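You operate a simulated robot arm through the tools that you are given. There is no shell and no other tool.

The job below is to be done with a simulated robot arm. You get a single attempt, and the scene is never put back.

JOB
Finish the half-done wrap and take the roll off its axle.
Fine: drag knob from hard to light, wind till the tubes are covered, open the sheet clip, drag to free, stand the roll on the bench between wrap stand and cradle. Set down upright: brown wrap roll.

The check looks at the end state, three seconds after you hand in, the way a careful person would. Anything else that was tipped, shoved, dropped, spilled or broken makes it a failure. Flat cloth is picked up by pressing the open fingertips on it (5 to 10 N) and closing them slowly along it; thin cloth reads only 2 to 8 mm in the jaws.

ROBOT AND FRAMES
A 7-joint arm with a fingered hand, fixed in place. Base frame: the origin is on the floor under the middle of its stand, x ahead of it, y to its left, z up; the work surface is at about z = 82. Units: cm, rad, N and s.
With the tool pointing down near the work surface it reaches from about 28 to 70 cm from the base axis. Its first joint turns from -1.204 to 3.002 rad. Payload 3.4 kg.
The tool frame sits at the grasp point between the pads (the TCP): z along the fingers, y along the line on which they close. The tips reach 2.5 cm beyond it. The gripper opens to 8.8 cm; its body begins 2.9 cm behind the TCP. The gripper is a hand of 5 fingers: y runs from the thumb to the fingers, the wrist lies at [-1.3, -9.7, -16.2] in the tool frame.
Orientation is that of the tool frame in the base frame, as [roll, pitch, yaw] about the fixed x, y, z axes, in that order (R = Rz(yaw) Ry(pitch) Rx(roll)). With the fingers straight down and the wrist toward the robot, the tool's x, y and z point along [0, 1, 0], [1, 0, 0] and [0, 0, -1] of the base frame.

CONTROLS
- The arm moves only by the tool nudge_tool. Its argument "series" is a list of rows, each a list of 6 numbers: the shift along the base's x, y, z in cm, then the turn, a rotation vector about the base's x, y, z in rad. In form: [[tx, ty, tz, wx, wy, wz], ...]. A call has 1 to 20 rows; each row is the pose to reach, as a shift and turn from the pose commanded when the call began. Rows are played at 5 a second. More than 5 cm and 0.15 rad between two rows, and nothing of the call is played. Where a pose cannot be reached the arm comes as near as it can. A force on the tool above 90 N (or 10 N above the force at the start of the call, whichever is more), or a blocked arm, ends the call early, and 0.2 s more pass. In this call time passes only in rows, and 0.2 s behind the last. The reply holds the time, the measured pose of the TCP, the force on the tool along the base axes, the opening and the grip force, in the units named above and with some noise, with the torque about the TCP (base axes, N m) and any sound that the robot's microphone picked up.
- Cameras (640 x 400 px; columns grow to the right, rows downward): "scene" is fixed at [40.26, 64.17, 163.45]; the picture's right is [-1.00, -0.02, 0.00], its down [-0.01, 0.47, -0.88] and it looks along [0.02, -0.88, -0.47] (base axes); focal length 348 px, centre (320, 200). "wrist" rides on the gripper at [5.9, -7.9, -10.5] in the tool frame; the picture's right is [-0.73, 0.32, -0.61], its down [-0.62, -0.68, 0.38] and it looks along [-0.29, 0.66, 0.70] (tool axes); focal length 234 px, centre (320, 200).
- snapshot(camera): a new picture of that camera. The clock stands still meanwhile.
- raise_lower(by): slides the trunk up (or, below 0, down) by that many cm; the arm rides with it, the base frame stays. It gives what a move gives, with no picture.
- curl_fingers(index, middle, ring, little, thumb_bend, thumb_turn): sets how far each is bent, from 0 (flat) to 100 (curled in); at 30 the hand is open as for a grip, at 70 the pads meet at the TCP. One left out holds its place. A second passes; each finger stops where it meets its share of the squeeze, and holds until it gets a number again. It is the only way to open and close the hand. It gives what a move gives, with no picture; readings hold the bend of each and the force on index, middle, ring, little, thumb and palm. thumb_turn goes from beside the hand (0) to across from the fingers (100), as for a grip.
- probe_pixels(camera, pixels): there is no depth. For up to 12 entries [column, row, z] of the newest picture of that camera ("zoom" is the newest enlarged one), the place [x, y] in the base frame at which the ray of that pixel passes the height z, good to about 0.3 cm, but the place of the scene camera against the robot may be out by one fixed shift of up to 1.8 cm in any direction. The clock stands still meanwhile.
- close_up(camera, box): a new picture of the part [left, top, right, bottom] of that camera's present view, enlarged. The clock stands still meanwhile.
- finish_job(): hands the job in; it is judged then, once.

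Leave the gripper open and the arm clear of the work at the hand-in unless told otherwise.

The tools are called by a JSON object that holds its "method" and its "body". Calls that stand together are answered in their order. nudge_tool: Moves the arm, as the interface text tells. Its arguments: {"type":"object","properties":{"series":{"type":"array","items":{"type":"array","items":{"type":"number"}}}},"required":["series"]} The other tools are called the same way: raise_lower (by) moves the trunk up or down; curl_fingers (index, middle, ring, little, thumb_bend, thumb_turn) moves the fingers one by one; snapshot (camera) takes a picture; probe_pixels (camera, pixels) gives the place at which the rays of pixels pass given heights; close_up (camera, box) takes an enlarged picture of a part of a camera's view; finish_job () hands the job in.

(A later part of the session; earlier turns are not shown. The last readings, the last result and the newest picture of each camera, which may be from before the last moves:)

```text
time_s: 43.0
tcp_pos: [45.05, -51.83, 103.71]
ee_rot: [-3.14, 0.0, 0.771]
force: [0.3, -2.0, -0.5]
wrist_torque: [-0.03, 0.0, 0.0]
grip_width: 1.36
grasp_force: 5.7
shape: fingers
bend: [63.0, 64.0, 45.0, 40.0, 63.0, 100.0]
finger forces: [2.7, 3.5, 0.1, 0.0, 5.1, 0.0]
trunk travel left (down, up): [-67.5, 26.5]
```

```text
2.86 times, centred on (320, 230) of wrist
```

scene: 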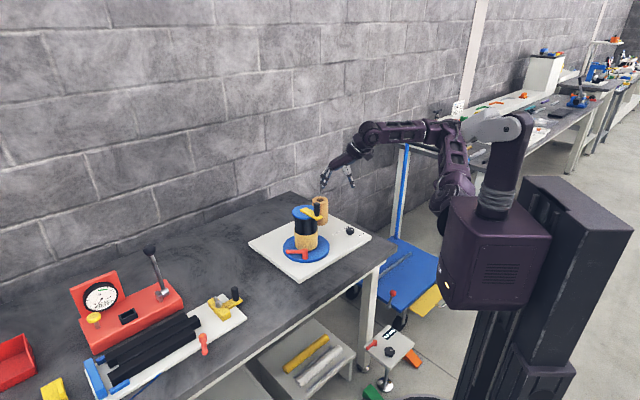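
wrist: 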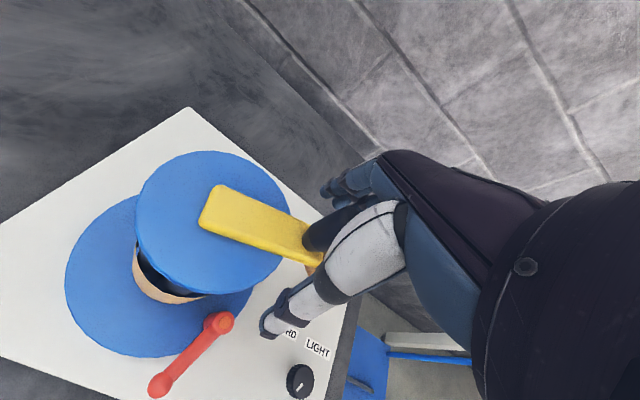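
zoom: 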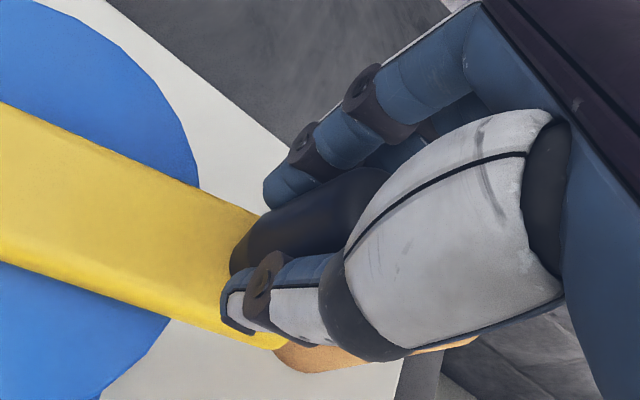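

The grip is symmetric again (63/64/63) at (45.05, -51.8). I'll continue counter-clockwise 48°, then check the forces.

{"method": "nudge_tool", "body": {"series": [[0.79, -0.34, 0, 0, 0, 0], [1.63, -0.57, 0, 0, 0, 0], [2.48, -0.68, 0, 0, 0, 0], [3.35, -0.68, 0, 0, 0, 0], [4.2, -0.55, 0, 0, 0, 0], [5.03, -0.3, 0, 0, 0, 0]]}}

{"method": "close_up", "body": {"camera": "wrist", "box": [240, 160, 400, 300]}}

{"method": "close_up", "body": {"camera": "scene", "box": [270, 165, 350, 275]}}

```text
time_s: 44.4
tcp_pos: [50.01, -52.21, 103.7]
ee_rot: [-3.14, -0.001, 0.772]
force: [0.6, -0.4, 0.1]
wrist_torque: [-0.01, -0.01, 0.0]
grip_width: 0.19
grasp_force: 1.2
shape: fingers
bend: [68.0, 66.0, 45.0, 40.0, 69.0, 100.0]
finger forces: [0.1, 1.2, 0.0, 0.0, 0.6, 0.0]
trunk travel left (down, up): [-67.5, 26.5]
```

```text
2.86 times, centred on (320, 230) of wrist
```

zoom: 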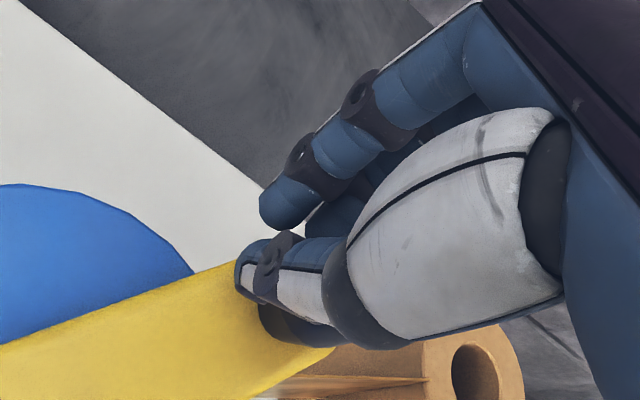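

```text
3.64 times, centred on (310, 220) of scene
```

zoom: 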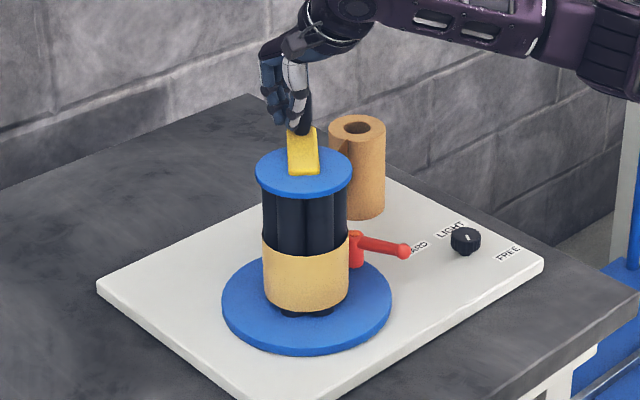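

The handle slipped out past the thumb, and the crank is at about 275°. I'll look at the whole wrist view, checking the sheet and the handle's position, before regripping.

{"method": "snapshot", "body": {"camera": "wrist"}}

{"method": "close_up", "body": {"camera": "wrist", "box": [100, 200, 420, 400]}}

{"method": "close_up", "body": {"camera": "scene", "box": [290, 205, 330, 260]}}

```text
taken
```

wrist: 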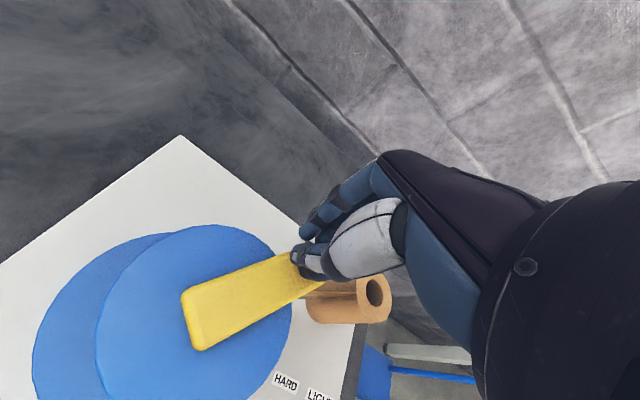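

```text
2.00 times, centred on (260, 300) of wrist
```

zoom: 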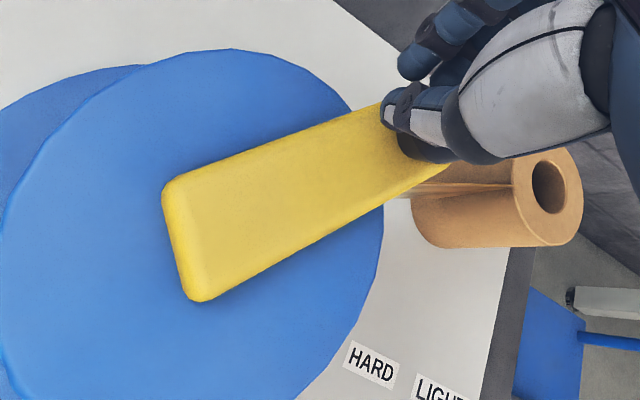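

```text
7.27 times, centred on (310, 232) of scene
```

zoom: 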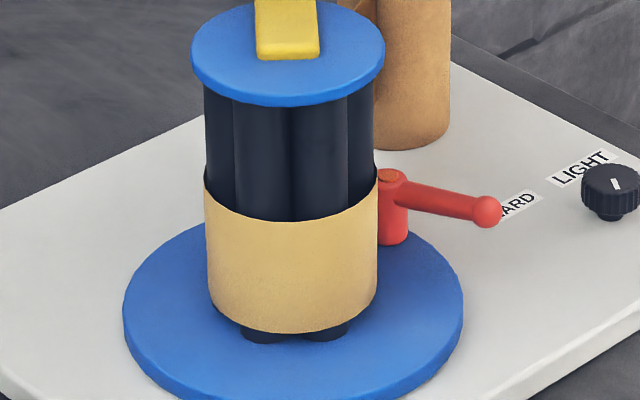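

Gripping with a fixed hand lets the handle twist and creep out. A sturdier way is to pinch index, middle and thumb into one peg, curl ring and little away, and push the handle around from behind. I'll rise clear first, then form the peg.

{"method": "nudge_tool", "body": {"series": [[0.3, 0.2, 2, 0, 0, 0], [0.3, 0.2, 4.5, 0, 0, 0], [0.3, 0.2, 7, 0, 0, 0]]}}

{"method": "curl_fingers", "body": {"index": 70, "middle": 70, "ring": 100, "little": 100, "thumb_bend": 70}}

{"method": "close_up", "body": {"camera": "wrist", "box": [240, 130, 420, 330]}}

{"method": "close_up", "body": {"camera": "scene", "box": [275, 140, 345, 215]}}

```text
time_s: 45.2
tcp_pos: [50.38, -51.99, 110.6]
ee_rot: [3.14, 0.0, 0.77]
force: [-1.2, 0.4, -0.1]
wrist_torque: [-0.03, 0.01, 0.01]
grip_width: 0.07
grasp_force: 0.1
shape: fingers
bend: [68.0, 68.0, 45.0, 40.0, 70.0, 100.0]
finger forces: [0.0, 0.0, 0.0, 0.1, 0.0, 0.1]
trunk travel left (down, up): [-67.5, 26.5]
```

```text
time_s: 46.2
tcp_pos: [50.44, -51.92, 110.56]
ee_rot: [3.141, -0.001, 0.772]
force: [0.7, -0.1, 0.2]
wrist_torque: [0.0, 0.02, -0.01]
grip_width: 0.0
grasp_force: 0.1
shape: fingers
bend: [70.0, 70.0, 100.0, 100.0, 70.0, 100.0]
finger forces: [0.0, 0.0, 0.0, 0.1, 0.0, 0.1]
trunk travel left (down, up): [-67.5, 26.5]
```

```text
2.00 times, centred on (330, 230) of wrist
```

zoom: 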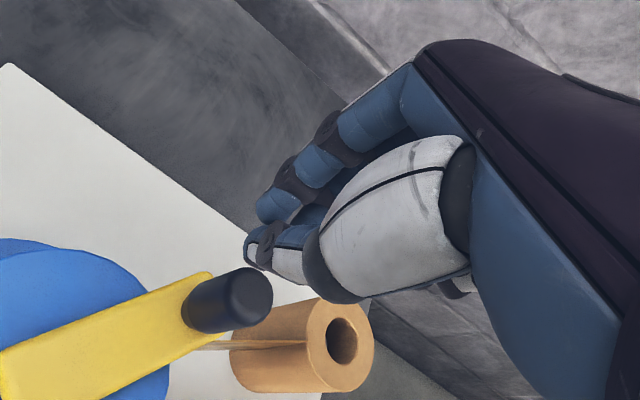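

```text
5.33 times, centred on (310, 178) of scene
```

zoom: 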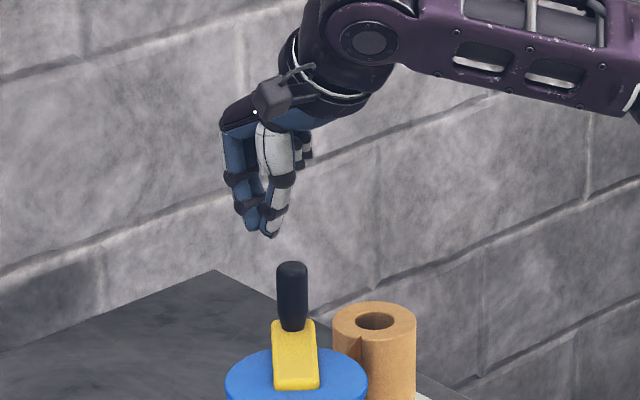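

The peg is formed. The handle is at about 276° near (48.5, -52.5). I'll go back over it to (45.1, -52.0), behind the handle in the winding sense, and lower beside it.

{"method": "nudge_tool", "body": {"series": [[-1.8, 0, 0, 0, 0, 0], [-3.6, 0, 0, 0, 0, 0], [-5.3, -0.1, 0, 0, 0, 0], [-5.3, -0.1, -2.5, 0, 0, 0], [-5.3, -0.1, -5, 0, 0, 0], [-5.3, -0.1, -6.9, 0, 0, 0]]}}

{"method": "close_up", "body": {"camera": "wrist", "box": [200, 150, 400, 330]}}

{"method": "close_up", "body": {"camera": "scene", "box": [275, 160, 345, 235]}}

```text
time_s: 47.6
tcp_pos: [44.99, -51.97, 103.67]
ee_rot: [-3.141, -0.003, 0.771]
force: [-1.2, 0.2, 0.4]
wrist_torque: [-0.04, -0.01, 0.0]
grip_width: 0.0
grasp_force: 0.5
shape: fingers
bend: [70.0, 70.0, 100.0, 100.0, 70.0, 100.0]
finger forces: [0.7, 0.0, 0.1, 0.0, 0.1, 0.0]
trunk travel left (down, up): [-67.5, 26.5]
```

```text
2.22 times, centred on (300, 240) of wrist
```

zoom: 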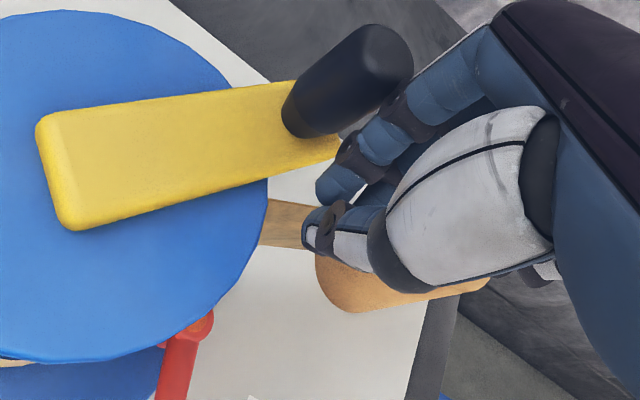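

```text
5.33 times, centred on (310, 198) of scene
```

zoom: 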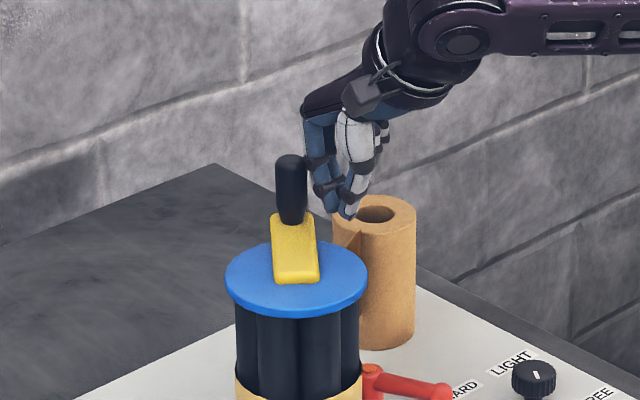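

The peg now sits just behind the handle and touches it lightly (0.7 N). I'll push along the arc about 48° and check the reaction.

{"method": "nudge_tool", "body": {"series": [[0.86, -0.23, 0, 0, 0, 0], [1.7, -0.45, 0, 0, 0, 0], [2.57, -0.55, 0, 0, 0, 0], [3.44, -0.52, 0, 0, 0, 0], [4.3, -0.37, 0, 0, 0, 0], [5.13, -0.11, 0, 0, 0, 0]]}}

{"method": "close_up", "body": {"camera": "wrist", "box": [200, 150, 400, 330]}}

{"method": "close_up", "body": {"camera": "scene", "box": [265, 165, 345, 265]}}

```text
time_s: 49.0
tcp_pos: [50.17, -52.07, 103.69]
ee_rot: [3.141, 0.0, 0.771]
force: [-0.6, 0.0, 0.5]
wrist_torque: [-0.01, 0.01, -0.01]
grip_width: 0.0
grasp_force: 0.3
shape: fingers
bend: [70.0, 70.0, 100.0, 100.0, 70.0, 100.0]
finger forces: [0.6, 0.1, 0.0, 0.1, 0.1, 0.0]
trunk travel left (down, up): [-67.5, 26.5]
```

```text
2.22 times, centred on (300, 240) of wrist
```

zoom: 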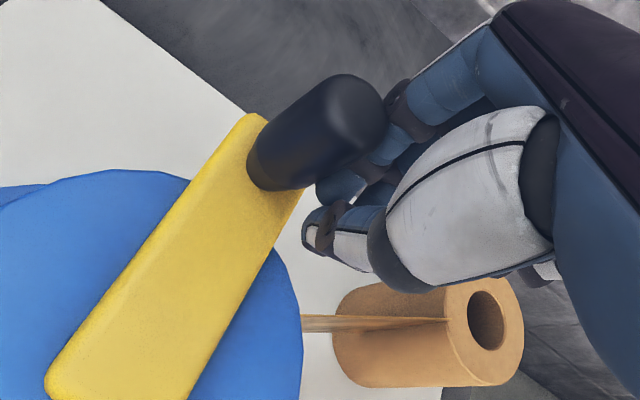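

```text
4.00 times, centred on (305, 215) of scene
```

zoom: 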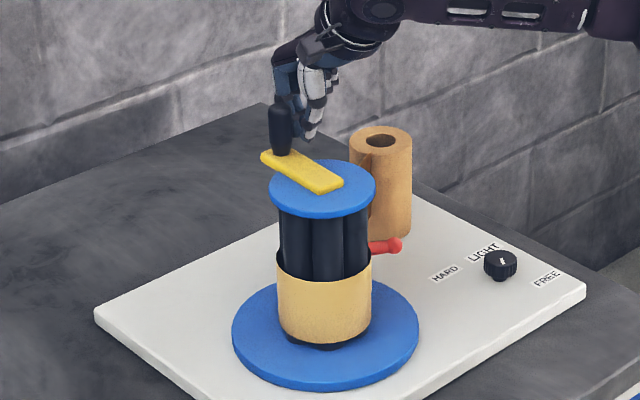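

Pushing works very smoothly, with under 1 N of reaction; the crank is now near 325° and the sheet still feeds from the roll. I'll continue along the arc another 90° (10 rows).

{"method": "nudge_tool", "body": {"series": [[0.88, 0.43, 0, 0, 0, 0], [1.68, 1.0, 0, 0, 0, 0], [2.39, 1.68, 0, 0, 0, 0], [2.97, 2.47, 0, 0, 0, 0], [3.43, 3.34, 0, 0, 0, 0], [3.75, 4.26, 0, 0, 0, 0], [3.91, 5.23, 0, 0, 0, 0], [3.93, 6.21, 0, 0, 0, 0], [3.79, 7.18, 0, 0, 0, 0], [3.5, 8.12, 0, 0, 0, 0]]}}

{"method": "close_up", "body": {"camera": "wrist", "box": [200, 150, 400, 330]}}

{"method": "close_up", "body": {"camera": "scene", "box": [265, 165, 345, 265]}}

```text
time_s: 51.2
tcp_pos: [53.17, -44.37, 103.8]
ee_rot: [3.14, -0.001, 0.768]
force: [-10.9, -11.1, 0.9]
wrist_torque: [0.05, -0.05, 0.26]
grip_width: 0.39
grasp_force: 6.1
shape: fingers
bend: [70.0, 70.0, 100.0, 100.0, 68.0, 100.0]
finger forces: [0.0, 0.1, 0.0, 0.0, 12.7, 0.1]
trunk travel left (down, up): [-67.5, 26.5]
```

```text
2.22 times, centred on (300, 240) of wrist
```

zoom: 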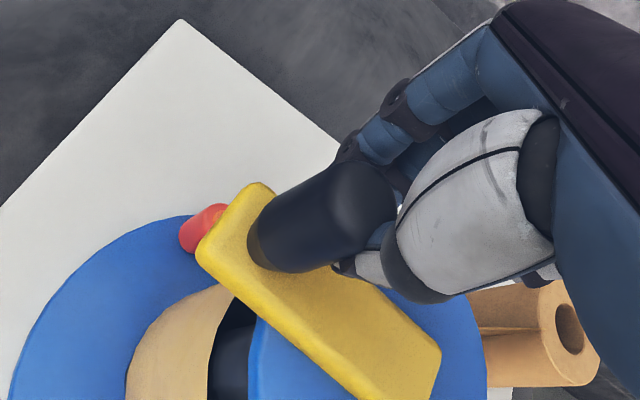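

```text
4.00 times, centred on (305, 215) of scene
```

zoom: 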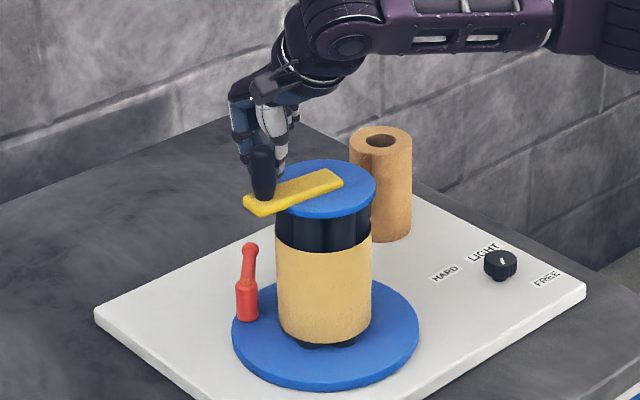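

The wrap is climbing clearly: its top edge has risen to about row 240 in the zoom and the exposed black band has shrunk. The handle is at about 38°, now pressed by the thumb with about 15 N radially, so I'll use a slightly smaller radius (5.7) for this side and go on 45°.

{"method": "nudge_tool", "body": {"series": [[-0.87, 0.54, 0, 0, 0, 0], [-1.38, 1.28, 0, 0, 0, 0], [-2.0, 1.93, 0, 0, 0, 0], [-2.71, 2.47, 0, 0, 0, 0], [-3.49, 2.9, 0, 0, 0, 0]]}}

{"method": "close_up", "body": {"camera": "wrist", "box": [200, 150, 400, 330]}}

{"method": "close_up", "body": {"camera": "scene", "box": [265, 165, 345, 265]}}

```text
time_s: 52.4
tcp_pos: [50.01, -41.46, 103.72]
ee_rot: [3.141, -0.006, 0.771]
force: [-3.7, -14.2, 5.2]
wrist_torque: [-0.25, -0.05, 0.03]
grip_width: 0.96
grasp_force: 8.1
shape: fingers
bend: [63.0, 70.0, 100.0, 100.0, 69.0, 100.0]
finger forces: [6.6, 0.4, 0.1, 0.0, 9.2, 0.0]
trunk travel left (down, up): [-67.5, 26.5]
```

```text
2.22 times, centred on (300, 240) of wrist
```

zoom: 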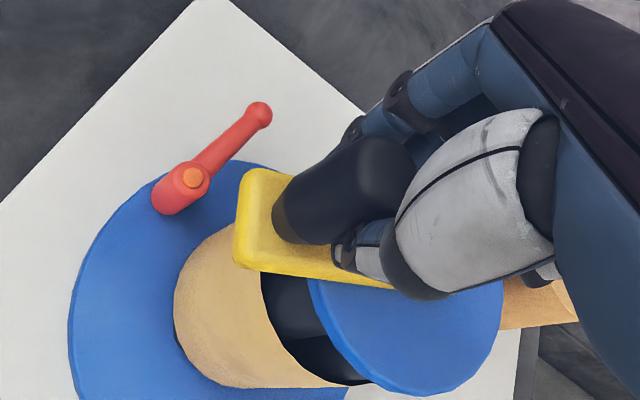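

```text
4.00 times, centred on (305, 215) of scene
```

zoom: 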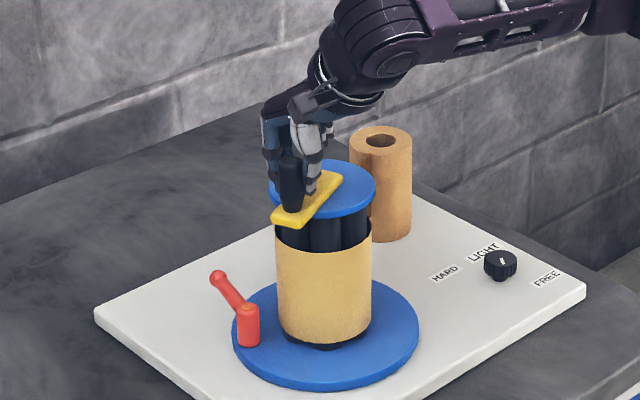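

The handle has wedged between index and thumb at about 80°, and the wrap is now about 72% up the tubes. I'll open, recentre the handle between the pads, grip it, and carry it round while turning the hand with it so it does not twist. First I'll open and look.

{"method": "curl_fingers", "body": {"index": 30, "middle": 30, "ring": 40, "little": 40, "thumb_bend": 30}}

{"method": "close_up", "body": {"camera": "wrist", "box": [200, 150, 400, 330]}}

{"method": "close_up", "body": {"camera": "scene", "box": [265, 165, 345, 265]}}

```text
time_s: 53.4
tcp_pos: [50.21, -41.17, 103.71]
ee_rot: [-3.141, 0.001, 0.771]
force: [1.0, -0.2, 0.7]
wrist_torque: [-0.01, -0.02, 0.02]
grip_width: 8.48
grasp_force: 0.1
shape: fingers
bend: [30.0, 30.0, 40.0, 40.0, 30.0, 96.0]
finger forces: [0.0, 0.0, 0.0, 0.0, 0.0, 0.0]
trunk travel left (down, up): [-67.5, 26.5]
```

```text
2.22 times, centred on (300, 240) of wrist
```

zoom: 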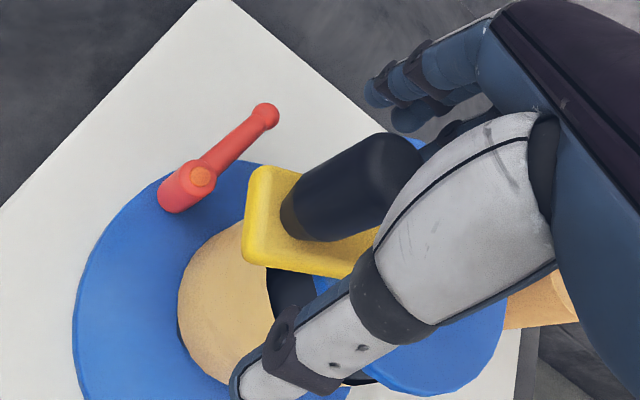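

```text
4.00 times, centred on (305, 215) of scene
```

zoom: 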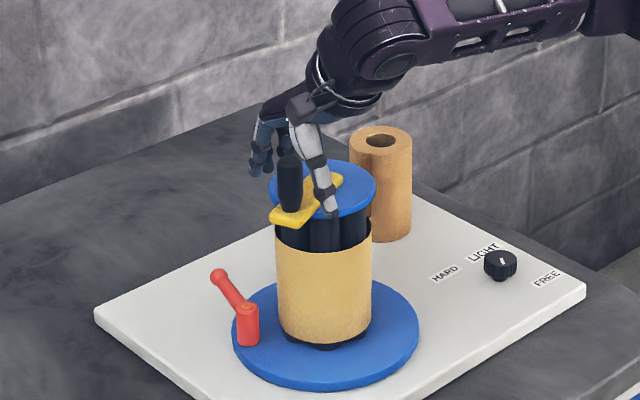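

The handle sits right at the TCP, near (50.3, -40.8) at crank angle 66°. I'll centre on it, close, and then carry it 48° with the hand turning along (0.14 rad per row).

{"method": "nudge_tool", "body": {"series": [[0.1, 0.3, 0, 0, 0, 0]]}}

{"method": "curl_fingers", "body": {"index": 72, "middle": 72, "thumb_bend": 72}}

{"method": "nudge_tool", "body": {"series": [[-0.79, 0.29, 0, 0, 0, 0.14], [-1.62, 0.46, 0, 0, 0, 0.28], [-2.46, 0.52, 0, 0, 0, 0.42], [-3.3, 0.46, 0, 0, 0, 0.56], [-4.13, 0.29, 0, 0, 0, 0.7], [-4.92, 0, 0, 0, 0, 0.84]]}}

{"method": "close_up", "body": {"camera": "scene", "box": [265, 165, 345, 265]}}

{"method": "close_up", "body": {"camera": "wrist", "box": [200, 150, 400, 330]}}

```text
time_s: 53.8
tcp_pos: [50.14, -40.89, 103.69]
ee_rot: [3.14, 0.002, 0.773]
force: [-0.3, 0.6, -0.4]
wrist_torque: [0.01, 0.0, 0.02]
grip_width: 8.44
grasp_force: 0.0
shape: fingers
bend: [30.0, 30.0, 40.0, 40.0, 30.0, 96.0]
finger forces: [0.0, 0.1, 0.0, 0.1, 0.1, 0.0]
trunk travel left (down, up): [-67.5, 26.5]
```

```text
time_s: 54.8
tcp_pos: [50.16, -40.99, 103.64]
ee_rot: [-3.14, 0.001, 0.771]
force: [0.0, -2.8, -2.0]
wrist_torque: [-0.01, 0.04, -0.01]
grip_width: 1.53
grasp_force: 9.6
shape: fingers
bend: [61.0, 66.0, 40.0, 40.0, 63.0, 100.0]
finger forces: [6.0, 4.3, 0.0, 0.1, 8.4, 0.0]
trunk travel left (down, up): [-67.5, 26.5]
```

```text
time_s: 56.2
tcp_pos: [45.49, -40.99, 103.82]
ee_rot: [-3.141, -0.003, 1.613]
force: [2.4, -7.3, -2.3]
wrist_torque: [-0.14, 0.01, -0.05]
grip_width: 1.49
grasp_force: 10.2
shape: fingers
bend: [61.0, 65.0, 40.0, 40.0, 63.0, 100.0]
finger forces: [5.3, 6.9, 0.0, 0.1, 7.5, 0.0]
trunk travel left (down, up): [-67.5, 26.5]
```

```text
4.00 times, centred on (305, 215) of scene
```

zoom: 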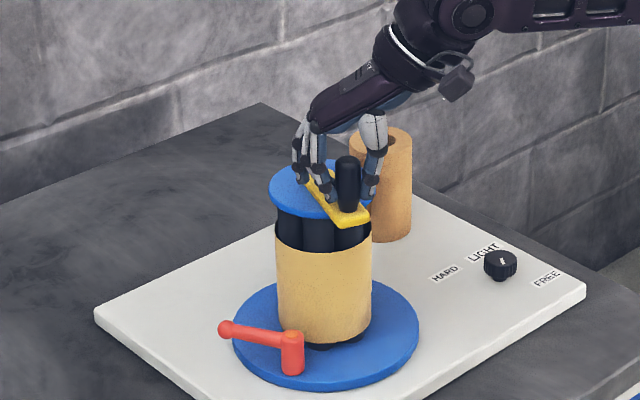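

```text
2.22 times, centred on (300, 240) of wrist
```

zoom: 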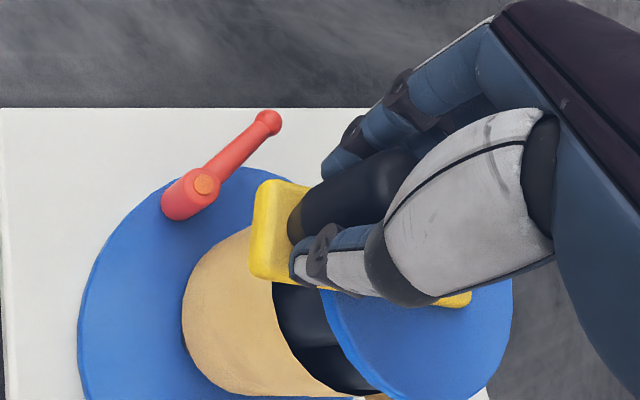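

Co-rotating with the handle works very well: the grip is stable at 61/65/63 with only about 7 N. I'll continue another 56° the same way.

{"method": "nudge_tool", "body": {"series": [[-0.75, -0.4, 0, 0, 0, 0.14], [-1.43, -0.89, 0, 0, 0, 0.28], [-2.04, -1.48, 0, 0, 0, 0.42], [-2.55, -2.14, 0, 0, 0, 0.56], [-2.98, -2.87, 0, 0, 0, 0.7], [-3.29, -3.66, 0, 0, 0, 0.84], [-3.5, -4.48, 0, 0, 0, 0.98]]}}

{"method": "close_up", "body": {"camera": "scene", "box": [265, 165, 345, 265]}}

{"method": "close_up", "body": {"camera": "wrist", "box": [200, 150, 400, 330]}}

```text
time_s: 57.8
tcp_pos: [42.1, -45.18, 103.71]
ee_rot: [-3.141, -0.001, 2.561]
force: [8.8, -1.6, -2.5]
wrist_torque: [-0.06, -0.13, -0.07]
grip_width: 1.44
grasp_force: 10.2
shape: fingers
bend: [61.0, 65.0, 40.0, 40.0, 63.0, 100.0]
finger forces: [5.1, 8.1, 0.0, 0.0, 7.4, 0.0]
out of reach, approached as far as the arm can: row 7
trunk travel left (down, up): [-67.5, 26.5]
```

```text
4.00 times, centred on (305, 215) of scene
```

zoom: 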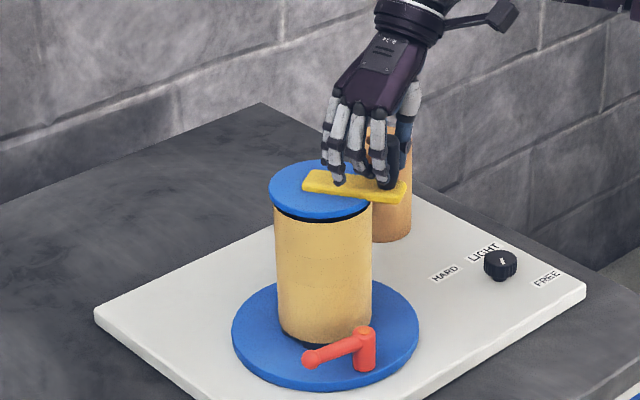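

```text
2.22 times, centred on (300, 240) of wrist
```

zoom: 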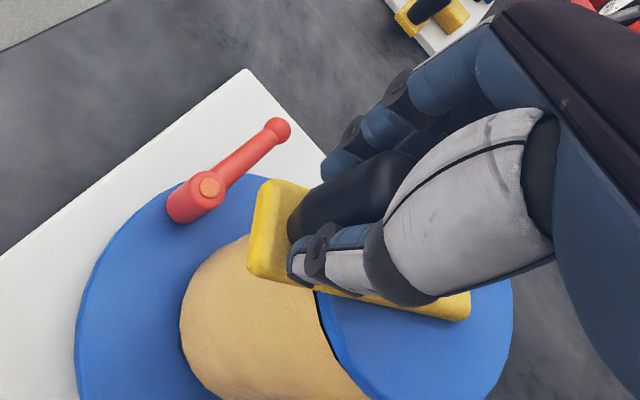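

The wrap has now climbed right up under the blue disc. I'll zoom in to see whether any black tube still shows.

{"method": "close_up", "body": {"camera": "scene", "box": [290, 200, 330, 255]}}

{"method": "snapshot", "body": {"camera": "wrist"}}

```text
7.27 times, centred on (310, 228) of scene
```

zoom: 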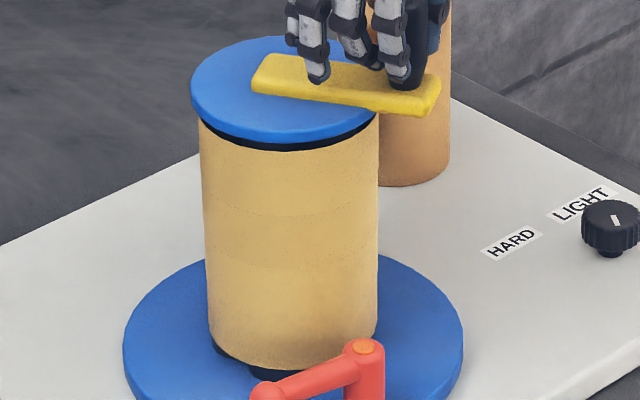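

```text
taken
```

wrist: 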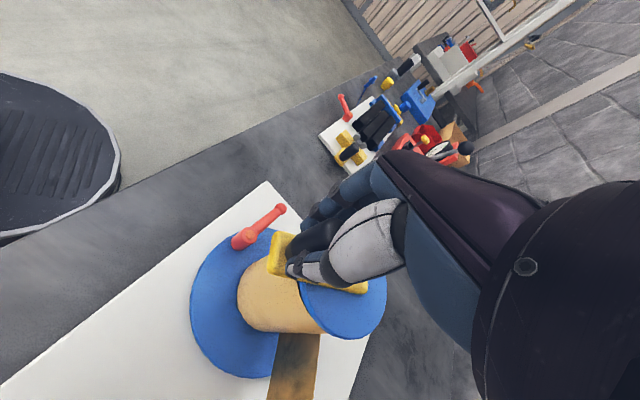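

The brown wrap now covers the tubes from just above the turntable to just under the disc, all round in this view. So the winding is done. I'll release the handle and lift straight up off it.

{"method": "curl_fingers", "body": {"index": 30, "middle": 30, "ring": 30, "little": 30, "thumb_bend": 30}}

{"method": "nudge_tool", "body": {"series": [[0, 0, 2, 0, 0, 0], [0, 0, 5, 0, 0, 0], [0, 0, 8, 0, 0, 0], [0, 0, 11, 0, 0, 0]]}}

{"method": "snapshot", "body": {"camera": "wrist"}}

{"method": "snapshot", "body": {"camera": "scene"}}

```text
time_s: 58.8
tcp_pos: [41.81, -45.04, 103.75]
ee_rot: [3.141, 0.0, 2.558]
force: [0.2, -0.4, -0.2]
wrist_torque: [0.0, -0.01, -0.01]
grip_width: 8.47
grasp_force: 0.0
shape: fingers
bend: [30.0, 30.0, 30.0, 30.0, 30.0, 96.0]
finger forces: [0.0, 0.0, 0.1, 0.0, 0.0, 0.1]
trunk travel left (down, up): [-67.5, 26.5]
```

```text
time_s: 59.8
tcp_pos: [42.54, -43.74, 111.73]
ee_rot: [3.141, -0.001, 2.587]
force: [0.7, -0.4, 0.3]
wrist_torque: [0.01, 0.05, -0.05]
grip_width: 8.46
grasp_force: 0.0
shape: fingers
bend: [30.0, 30.0, 30.0, 30.0, 30.0, 96.0]
finger forces: [0.1, 0.0, 0.0, 0.0, 0.0, 0.0]
out of reach, approached as far as the arm can: row 1, 3, 4
trunk travel left (down, up): [-67.5, 26.5]
```

```text
taken
```

wrist: 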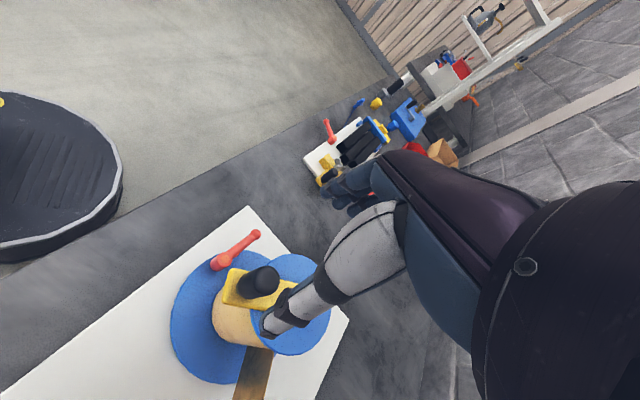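

```text
taken
```

scene: 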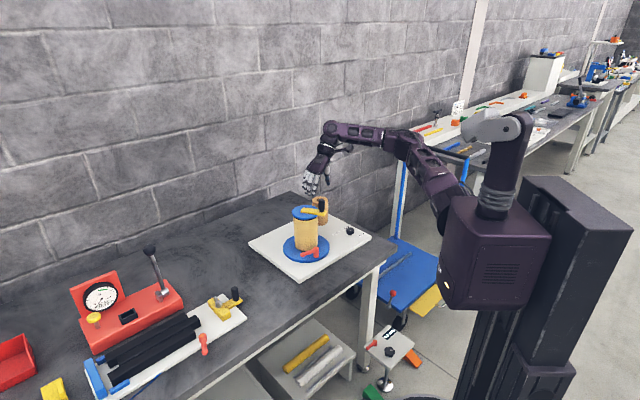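

The hand is clear at z 111.7. I'll unwind the wrist (yaw back by 1.82 rad) while moving to the viewpoint near (38, -42, 118) to inspect the tower and the clip.

{"method": "nudge_tool", "body": {"series": [[0, 0.5, 0, 0, 0, -0.14], [-0.3, 1, 0.5, 0, 0, -0.28], [-0.6, 1.5, 1, 0, 0, -0.42], [-0.9, 2, 1.5, 0, 0, -0.56], [-1.2, 2.5, 2, 0, 0, -0.7], [-1.5, 3, 2.5, 0, 0, -0.84], [-1.9, 3.2, 3, 0, 0, -0.98], [-2.3, 3.2, 3.3, 0, 0, -1.12], [-2.7, 3.2, 3.3, 0, 0, -1.26], [-3.1, 3.2, 3.3, 0, 0, -1.4], [-3.5, 3.2, 3.3, 0, 0, -1.54], [-3.8, 3.2, 3.3, 0, 0, -1.68], [-3.8, 3.2, 3.3, 0, 0, -1.82]]}}

{"method": "snapshot", "body": {"camera": "wrist"}}

{"method": "close_up", "body": {"camera": "wrist", "box": [80, 120, 330, 330]}}

```text
time_s: 62.6
tcp_pos: [38.92, -40.63, 114.87]
ee_rot: [3.141, 0.001, 0.769]
force: [0.1, 0.4, 0.9]
wrist_torque: [-0.02, -0.02, 0.01]
grip_width: 8.48
grasp_force: 0.0
shape: fingers
bend: [30.0, 30.0, 30.0, 30.0, 30.0, 96.0]
finger forces: [0.0, 0.0, 0.1, 0.0, 0.0, 0.0]
trunk travel left (down, up): [-67.5, 26.5]
```

```text
taken
```

wrist: 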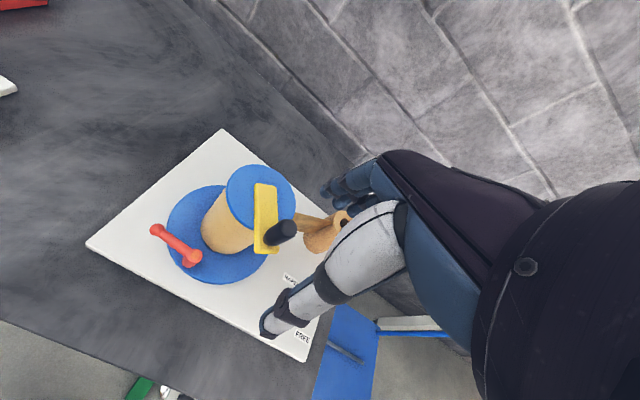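

```text
1.90 times, centred on (205, 225) of wrist
```

zoom: 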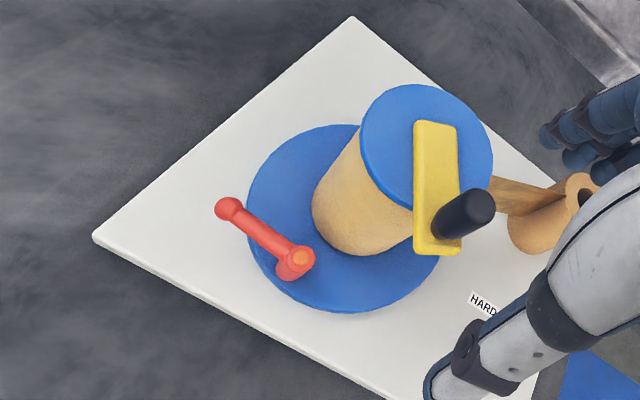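

The tubes are fully covered from this side too. Now I'll zoom on the clip: post near wrist pixel (194, 257), lever tip near (157, 229).

{"method": "close_up", "body": {"camera": "wrist", "box": [140, 205, 220, 285]}}

{"method": "probe_pixels", "body": {"camera": "wrist", "pixels": [[194.5, 255.5, 89], [156.6, 229.2, 88.5], [194.5, 255.5, 87], [156.6, 229.2, 87.5], [168, 235, 84.5], [215, 283, 84.5], [260, 165, 99.5], [284, 232, 105.4]]}}

{"method": "close_up", "body": {"camera": "scene", "box": [285, 235, 335, 270]}}

```text
5.00 times, centred on (180, 245) of wrist
```

zoom: 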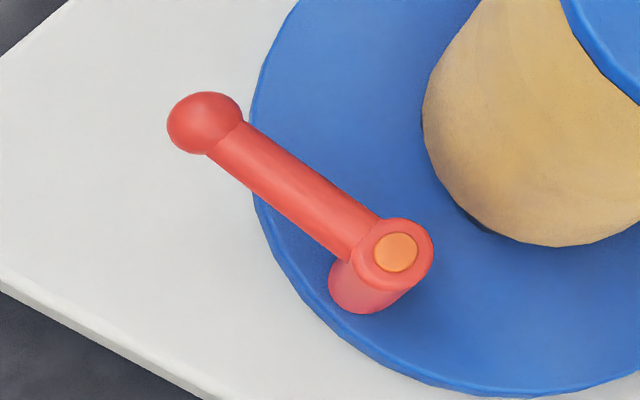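

```text
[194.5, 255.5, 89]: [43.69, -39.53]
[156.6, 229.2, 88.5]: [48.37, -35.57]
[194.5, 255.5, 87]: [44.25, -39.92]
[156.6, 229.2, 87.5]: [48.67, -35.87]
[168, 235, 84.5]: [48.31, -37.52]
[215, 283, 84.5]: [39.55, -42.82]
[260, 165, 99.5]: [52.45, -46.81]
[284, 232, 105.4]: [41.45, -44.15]
```

```text
11.43 times, centred on (310, 252) of scene
```

zoom: 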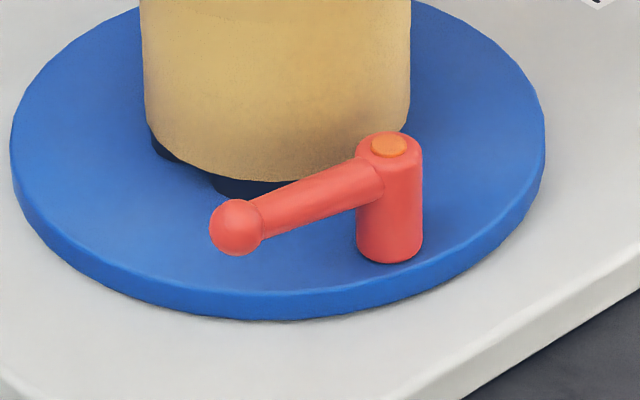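

The lever's post is at about (43.9, -39.65) with its top near z 88.3, and its ball end is at about (48.65, -35.9), z 87.4. Swinging inward is blocked by the wrap, so opening means pulling the ball outward about the post. I'll pre-shape a pinch (50/50/50, ring and little curled) and move above the ball with yaw 0.

{"method": "curl_fingers", "body": {"index": 50, "middle": 50, "ring": 100, "little": 100, "thumb_bend": 50, "thumb_turn": 98}}

{"method": "nudge_tool", "body": {"series": [[1.5, 0.8, 0, 0, 0, -0.13], [3.2, 1.6, 0, 0, 0, -0.26], [4.9, 2.4, 0, 0, 0, -0.39], [6.6, 3.2, -1, 0, 0, -0.52], [8.3, 4.0, -2, 0, 0, -0.65], [9.8, 4.7, -4, 0, 0, -0.77], [9.8, 4.7, -8, 0, 0, -0.77], [9.8, 4.7, -12, 0, 0, -0.77]]}}

{"method": "snapshot", "body": {"camera": "wrist"}}

{"method": "close_up", "body": {"camera": "scene", "box": [260, 180, 350, 270]}}

```text
time_s: 63.6
tcp_pos: [38.91, -40.63, 114.89]
ee_rot: [-3.14, 0.001, 0.77]
force: [-0.7, 0.0, 0.5]
wrist_torque: [0.0, 0.04, -0.01]
grip_width: 4.22
grasp_force: 0.3
shape: fingers
bend: [50.0, 50.0, 100.0, 100.0, 50.0, 98.0]
finger forces: [0.0, 0.1, 0.0, 0.0, 0.1, 0.1]
trunk travel left (down, up): [-67.5, 26.5]
```

```text
time_s: 65.4
tcp_pos: [48.69, -35.93, 102.97]
ee_rot: [3.14, 0.0, 0.001]
force: [-0.5, -0.4, 0.6]
wrist_torque: [0.02, 0.02, -0.01]
grip_width: 4.2
grasp_force: 0.1
shape: fingers
bend: [50.0, 50.0, 100.0, 100.0, 50.0, 98.0]
finger forces: [0.0, 0.0, 0.0, 0.0, 0.0, 0.1]
trunk travel left (down, up): [-67.5, 26.5]
```

```text
taken
```

wrist: 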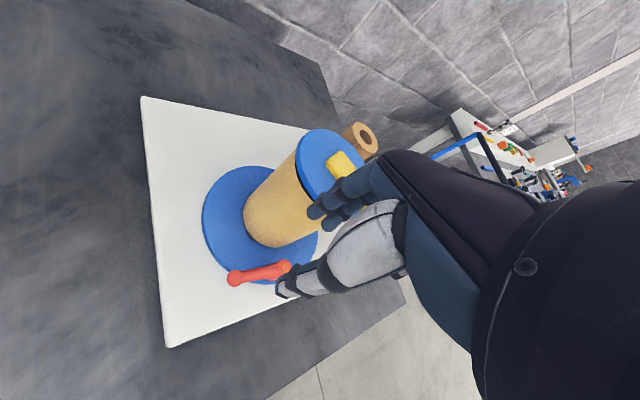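

```text
4.44 times, centred on (305, 225) of scene
```

zoom: 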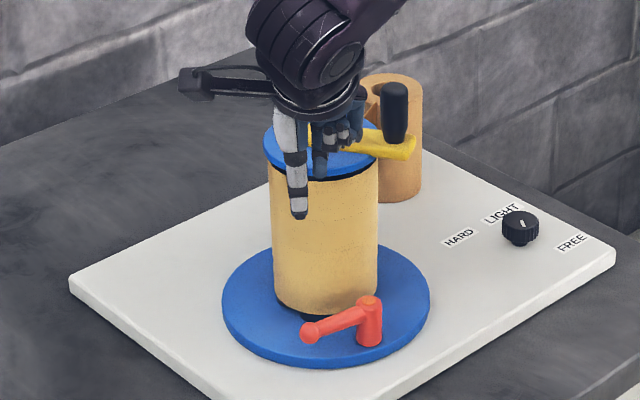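

The hand is above the ball. I'll probe the ball at wrist pixel (234, 279) from this pose to confirm.

{"method": "close_up", "body": {"camera": "wrist", "box": [200, 230, 320, 310]}}

{"method": "probe_pixels", "body": {"camera": "wrist", "pixels": [[234, 279, 87.4], [234, 279, 87], [287, 266, 88.3]]}}

```text
5.00 times, centred on (260, 270) of wrist
```

zoom: 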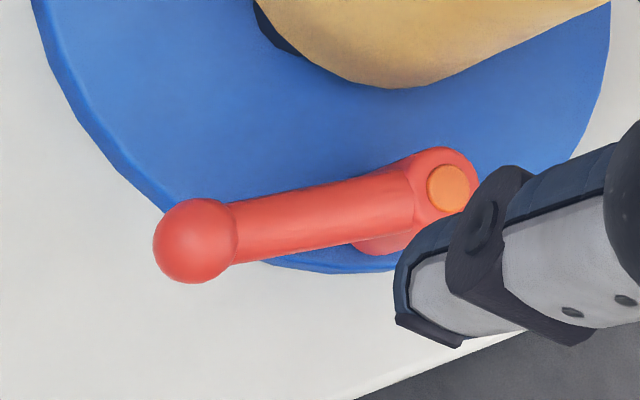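

```text
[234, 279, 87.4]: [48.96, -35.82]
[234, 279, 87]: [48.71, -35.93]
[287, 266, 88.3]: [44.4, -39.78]
```

The ball is confirmed at about (48.8, -35.9). I'll widen the fingers slightly to 44 so they clear the rod, shift +0.4 in x, and descend to z 87.9 with the force watched.

{"method": "curl_fingers", "body": {"index": 44, "middle": 44, "thumb_bend": 46}}

{"method": "nudge_tool", "body": {"series": [[0.2, 0, -3, 0, 0, 0], [0.4, 0, -6, 0, 0, 0], [0.4, 0, -9, 0, 0, 0], [0.4, 0, -11.5, 0, 0, 0], [0.4, 0, -13.5, 0, 0, 0], [0.4, 0, -15.1, 0, 0, 0]]}}

{"method": "close_up", "body": {"camera": "wrist", "box": [220, 150, 400, 310]}}

{"method": "close_up", "body": {"camera": "scene", "box": [275, 215, 345, 275]}}

```text
time_s: 66.4
tcp_pos: [48.64, -35.91, 103.16]
ee_rot: [3.14, 0.0, -0.001]
force: [-0.6, 0.1, -0.1]
wrist_torque: [-0.03, 0.01, -0.05]
grip_width: 5.22
grasp_force: 0.1
shape: fingers
bend: [44.0, 44.0, 100.0, 100.0, 46.0, 98.0]
finger forces: [0.0, 0.0, 0.1, 0.0, 0.1, 0.1]
trunk travel left (down, up): [-67.5, 26.5]
```

```text
time_s: 67.8
tcp_pos: [48.05, -36.17, 89.56]
ee_rot: [-3.139, 0.001, 0.001]
force: [0.4, -0.4, 0.4]
wrist_torque: [0.01, -0.03, -0.03]
grip_width: 5.23
grasp_force: 0.1
shape: fingers
bend: [44.0, 44.0, 100.0, 100.0, 46.0, 98.0]
finger forces: [0.0, 0.0, 0.0, 0.0, 0.1, 0.0]
out of reach, approached as far as the arm can: row 5, 6
trunk travel left (down, up): [-67.5, 26.5]
```

```text
2.50 times, centred on (310, 230) of wrist
```

zoom: 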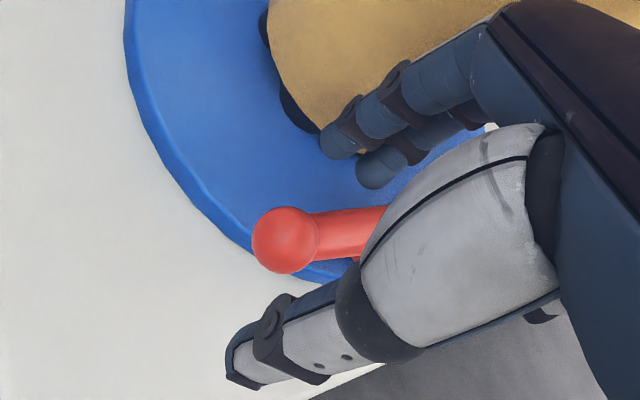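

```text
6.67 times, centred on (310, 245) of scene
```

zoom: 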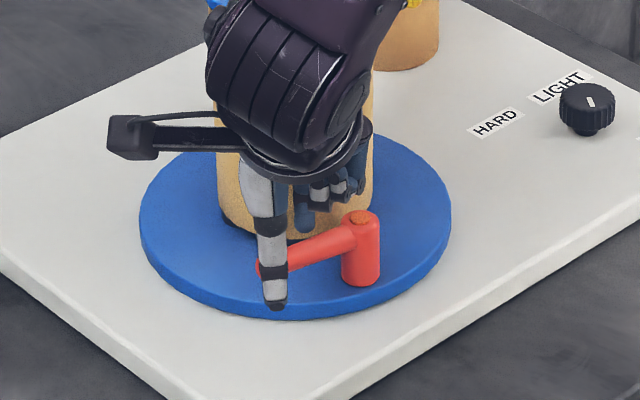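

The arm could not go below z 89.6 with this wrist yaw, which is near a joint limit. I'll turn the hand +0.3 rad, closer to its natural direction, and try again to (49.0, -35.9, 87.9).

{"method": "nudge_tool", "body": {"series": [[0.4, 0.1, 0, 0, 0, 0.1], [0.8, 0.2, 0, 0, 0, 0.2], [1.0, 0.25, -0.2, 0, 0, 0.3], [1.0, 0.25, -1.0, 0, 0, 0.32], [1.0, 0.25, -1.6, 0, 0, 0.34]]}}

{"method": "close_up", "body": {"camera": "wrist", "box": [220, 150, 400, 310]}}

{"method": "close_up", "body": {"camera": "scene", "box": [275, 215, 345, 275]}}

```text
time_s: 69.0
tcp_pos: [49.02, -36.02, 88.11]
ee_rot: [-3.141, 0.0, 0.341]
force: [-0.2, -0.1, 1.2]
wrist_torque: [0.0, -0.02, -0.03]
grip_width: 5.21
grasp_force: 0.1
shape: fingers
bend: [44.0, 44.0, 100.0, 100.0, 46.0, 98.0]
finger forces: [0.0, 0.0, 0.1, 0.0, 0.0, 0.0]
trunk travel left (down, up): [-67.5, 26.5]
```

```text
2.50 times, centred on (310, 230) of wrist
```

zoom: 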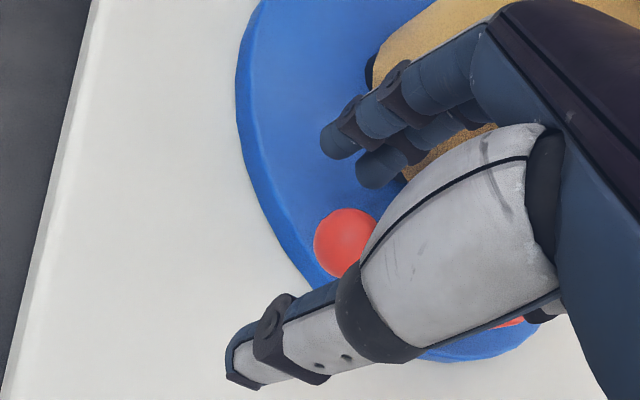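

```text
6.67 times, centred on (310, 245) of scene
```

zoom: 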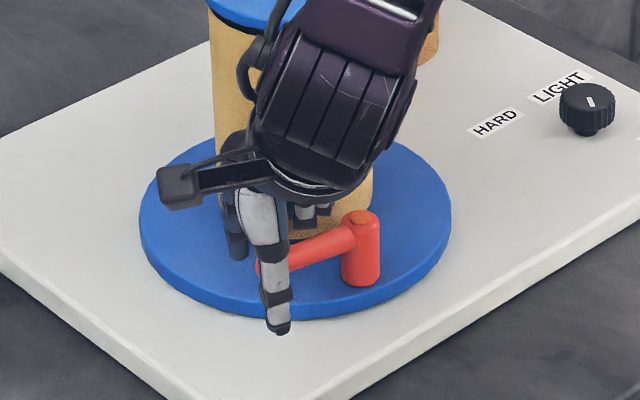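

The pose is reached (49.0, -36.0, 88.1) and the ball at wrist (320, 247) is near the grasp point. I'll close on the ball.

{"method": "curl_fingers", "body": {"index": 70, "middle": 70, "thumb_bend": 70}}

{"method": "close_up", "body": {"camera": "wrist", "box": [220, 150, 400, 310]}}

{"method": "close_up", "body": {"camera": "scene", "box": [275, 215, 345, 275]}}

```text
time_s: 70.0
tcp_pos: [49.05, -35.92, 88.01]
ee_rot: [-3.14, 0.0, 0.342]
force: [0.4, 1.3, -1.1]
wrist_torque: [0.03, 0.0, 0.03]
grip_width: 0.21
grasp_force: 1.7
shape: fingers
bend: [70.0, 68.0, 100.0, 100.0, 67.0, 100.0]
finger forces: [0.1, 1.3, 0.0, 0.0, 2.2, 0.1]
trunk travel left (down, up): [-67.5, 26.5]
```

```text
2.50 times, centred on (310, 230) of wrist
```

zoom: 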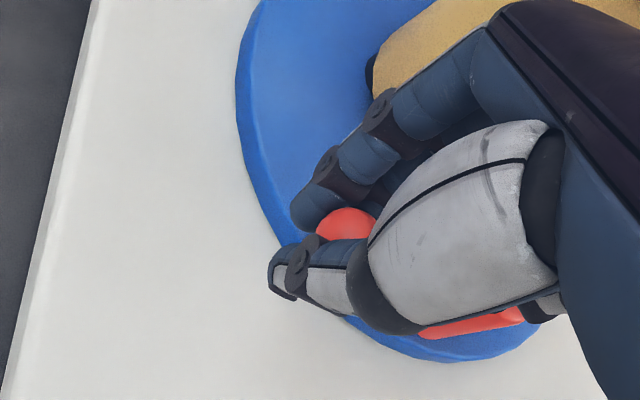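

```text
6.67 times, centred on (310, 245) of scene
```

zoom: 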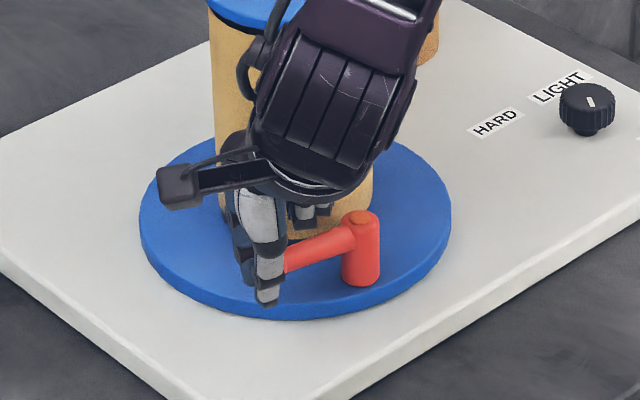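

The ball is caged between thumb and fingers. I'll swing it outward along the arc about the post by 21°, turning the hand with it, and read the resistance.

{"method": "nudge_tool", "body": {"series": [[-0.5, 0.54, 0, 0, 0, 0.12], [-1.07, 1.02, 0, 0, 0, 0.24], [-1.68, 1.43, 0, 0, 0, 0.36]]}}

{"method": "close_up", "body": {"camera": "wrist", "box": [160, 120, 420, 320]}}

{"method": "close_up", "body": {"camera": "scene", "box": [265, 190, 355, 275]}}

```text
time_s: 70.8
tcp_pos: [47.5, -34.57, 88.04]
ee_rot: [3.142, 0.0, 0.703]
force: [0.4, -0.2, -1.8]
wrist_torque: [0.05, 0.01, 0.04]
grip_width: 0.0
grasp_force: 1.1
shape: fingers
bend: [70.0, 68.0, 100.0, 100.0, 69.0, 100.0]
finger forces: [0.0, 1.6, 0.0, 0.0, 1.2, 0.0]
trunk travel left (down, up): [-67.5, 26.5]
```

```text
2.00 times, centred on (290, 220) of wrist
```

zoom: 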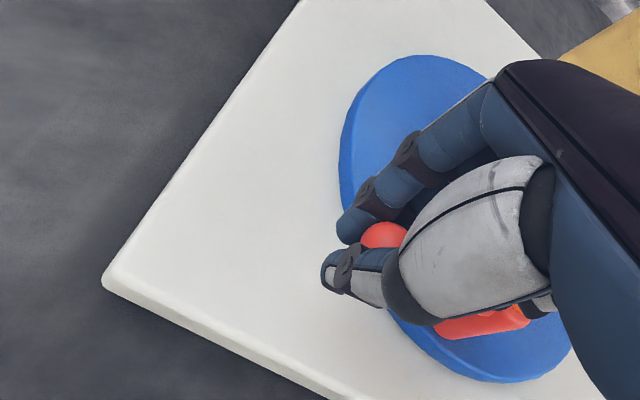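

```text
4.71 times, centred on (310, 232) of scene
```

zoom: 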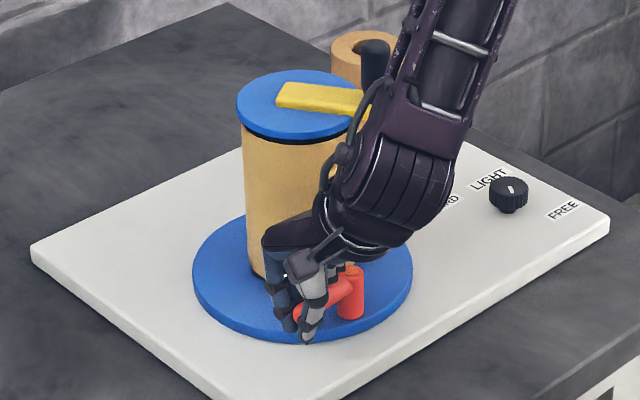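

The lever follows with almost no resistance, and the crank arm stays put. I'll continue the swing by another 35°.

{"method": "nudge_tool", "body": {"series": [[-0.66, 0.33, 0, 0, 0, 0.12], [-1.36, 0.58, 0, 0, 0, 0.24], [-2.08, 0.74, 0, 0, 0, 0.36], [-2.81, 0.81, 0, 0, 0, 0.48], [-3.55, 0.79, 0, 0, 0, 0.6]]}}

{"method": "close_up", "body": {"camera": "wrist", "box": [160, 120, 420, 320]}}

{"method": "close_up", "body": {"camera": "scene", "box": [265, 190, 355, 275]}}

```text
time_s: 72.0
tcp_pos: [43.95, -33.8, 88.14]
ee_rot: [3.141, 0.001, 1.303]
force: [-0.3, 0.4, -2.0]
wrist_torque: [0.03, 0.0, 0.01]
grip_width: 0.0
grasp_force: 1.4
shape: fingers
bend: [70.0, 68.0, 100.0, 100.0, 69.0, 100.0]
finger forces: [0.1, 1.8, 0.0, 0.1, 1.0, 0.1]
trunk travel left (down, up): [-67.5, 26.5]
```

```text
2.00 times, centred on (290, 220) of wrist
```

zoom: 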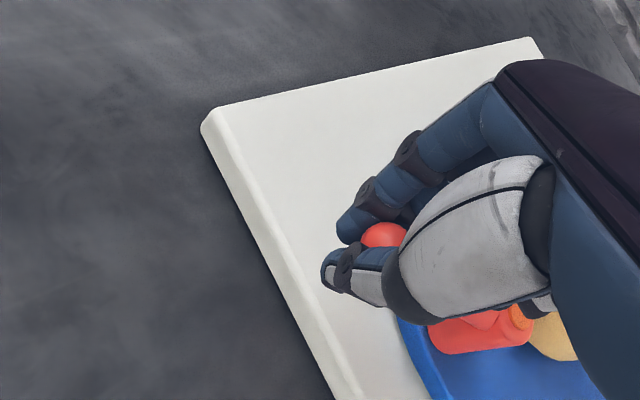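

```text
4.71 times, centred on (310, 232) of scene
```

zoom: 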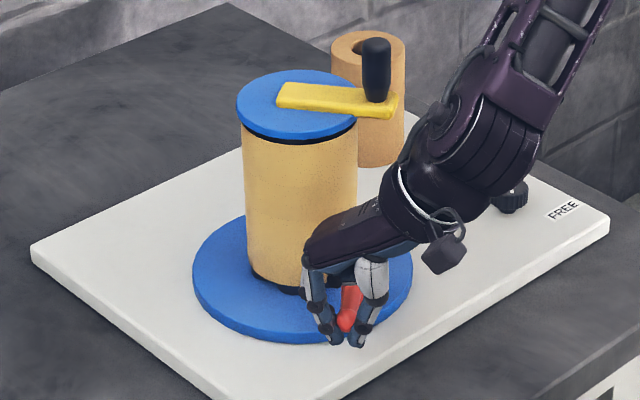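

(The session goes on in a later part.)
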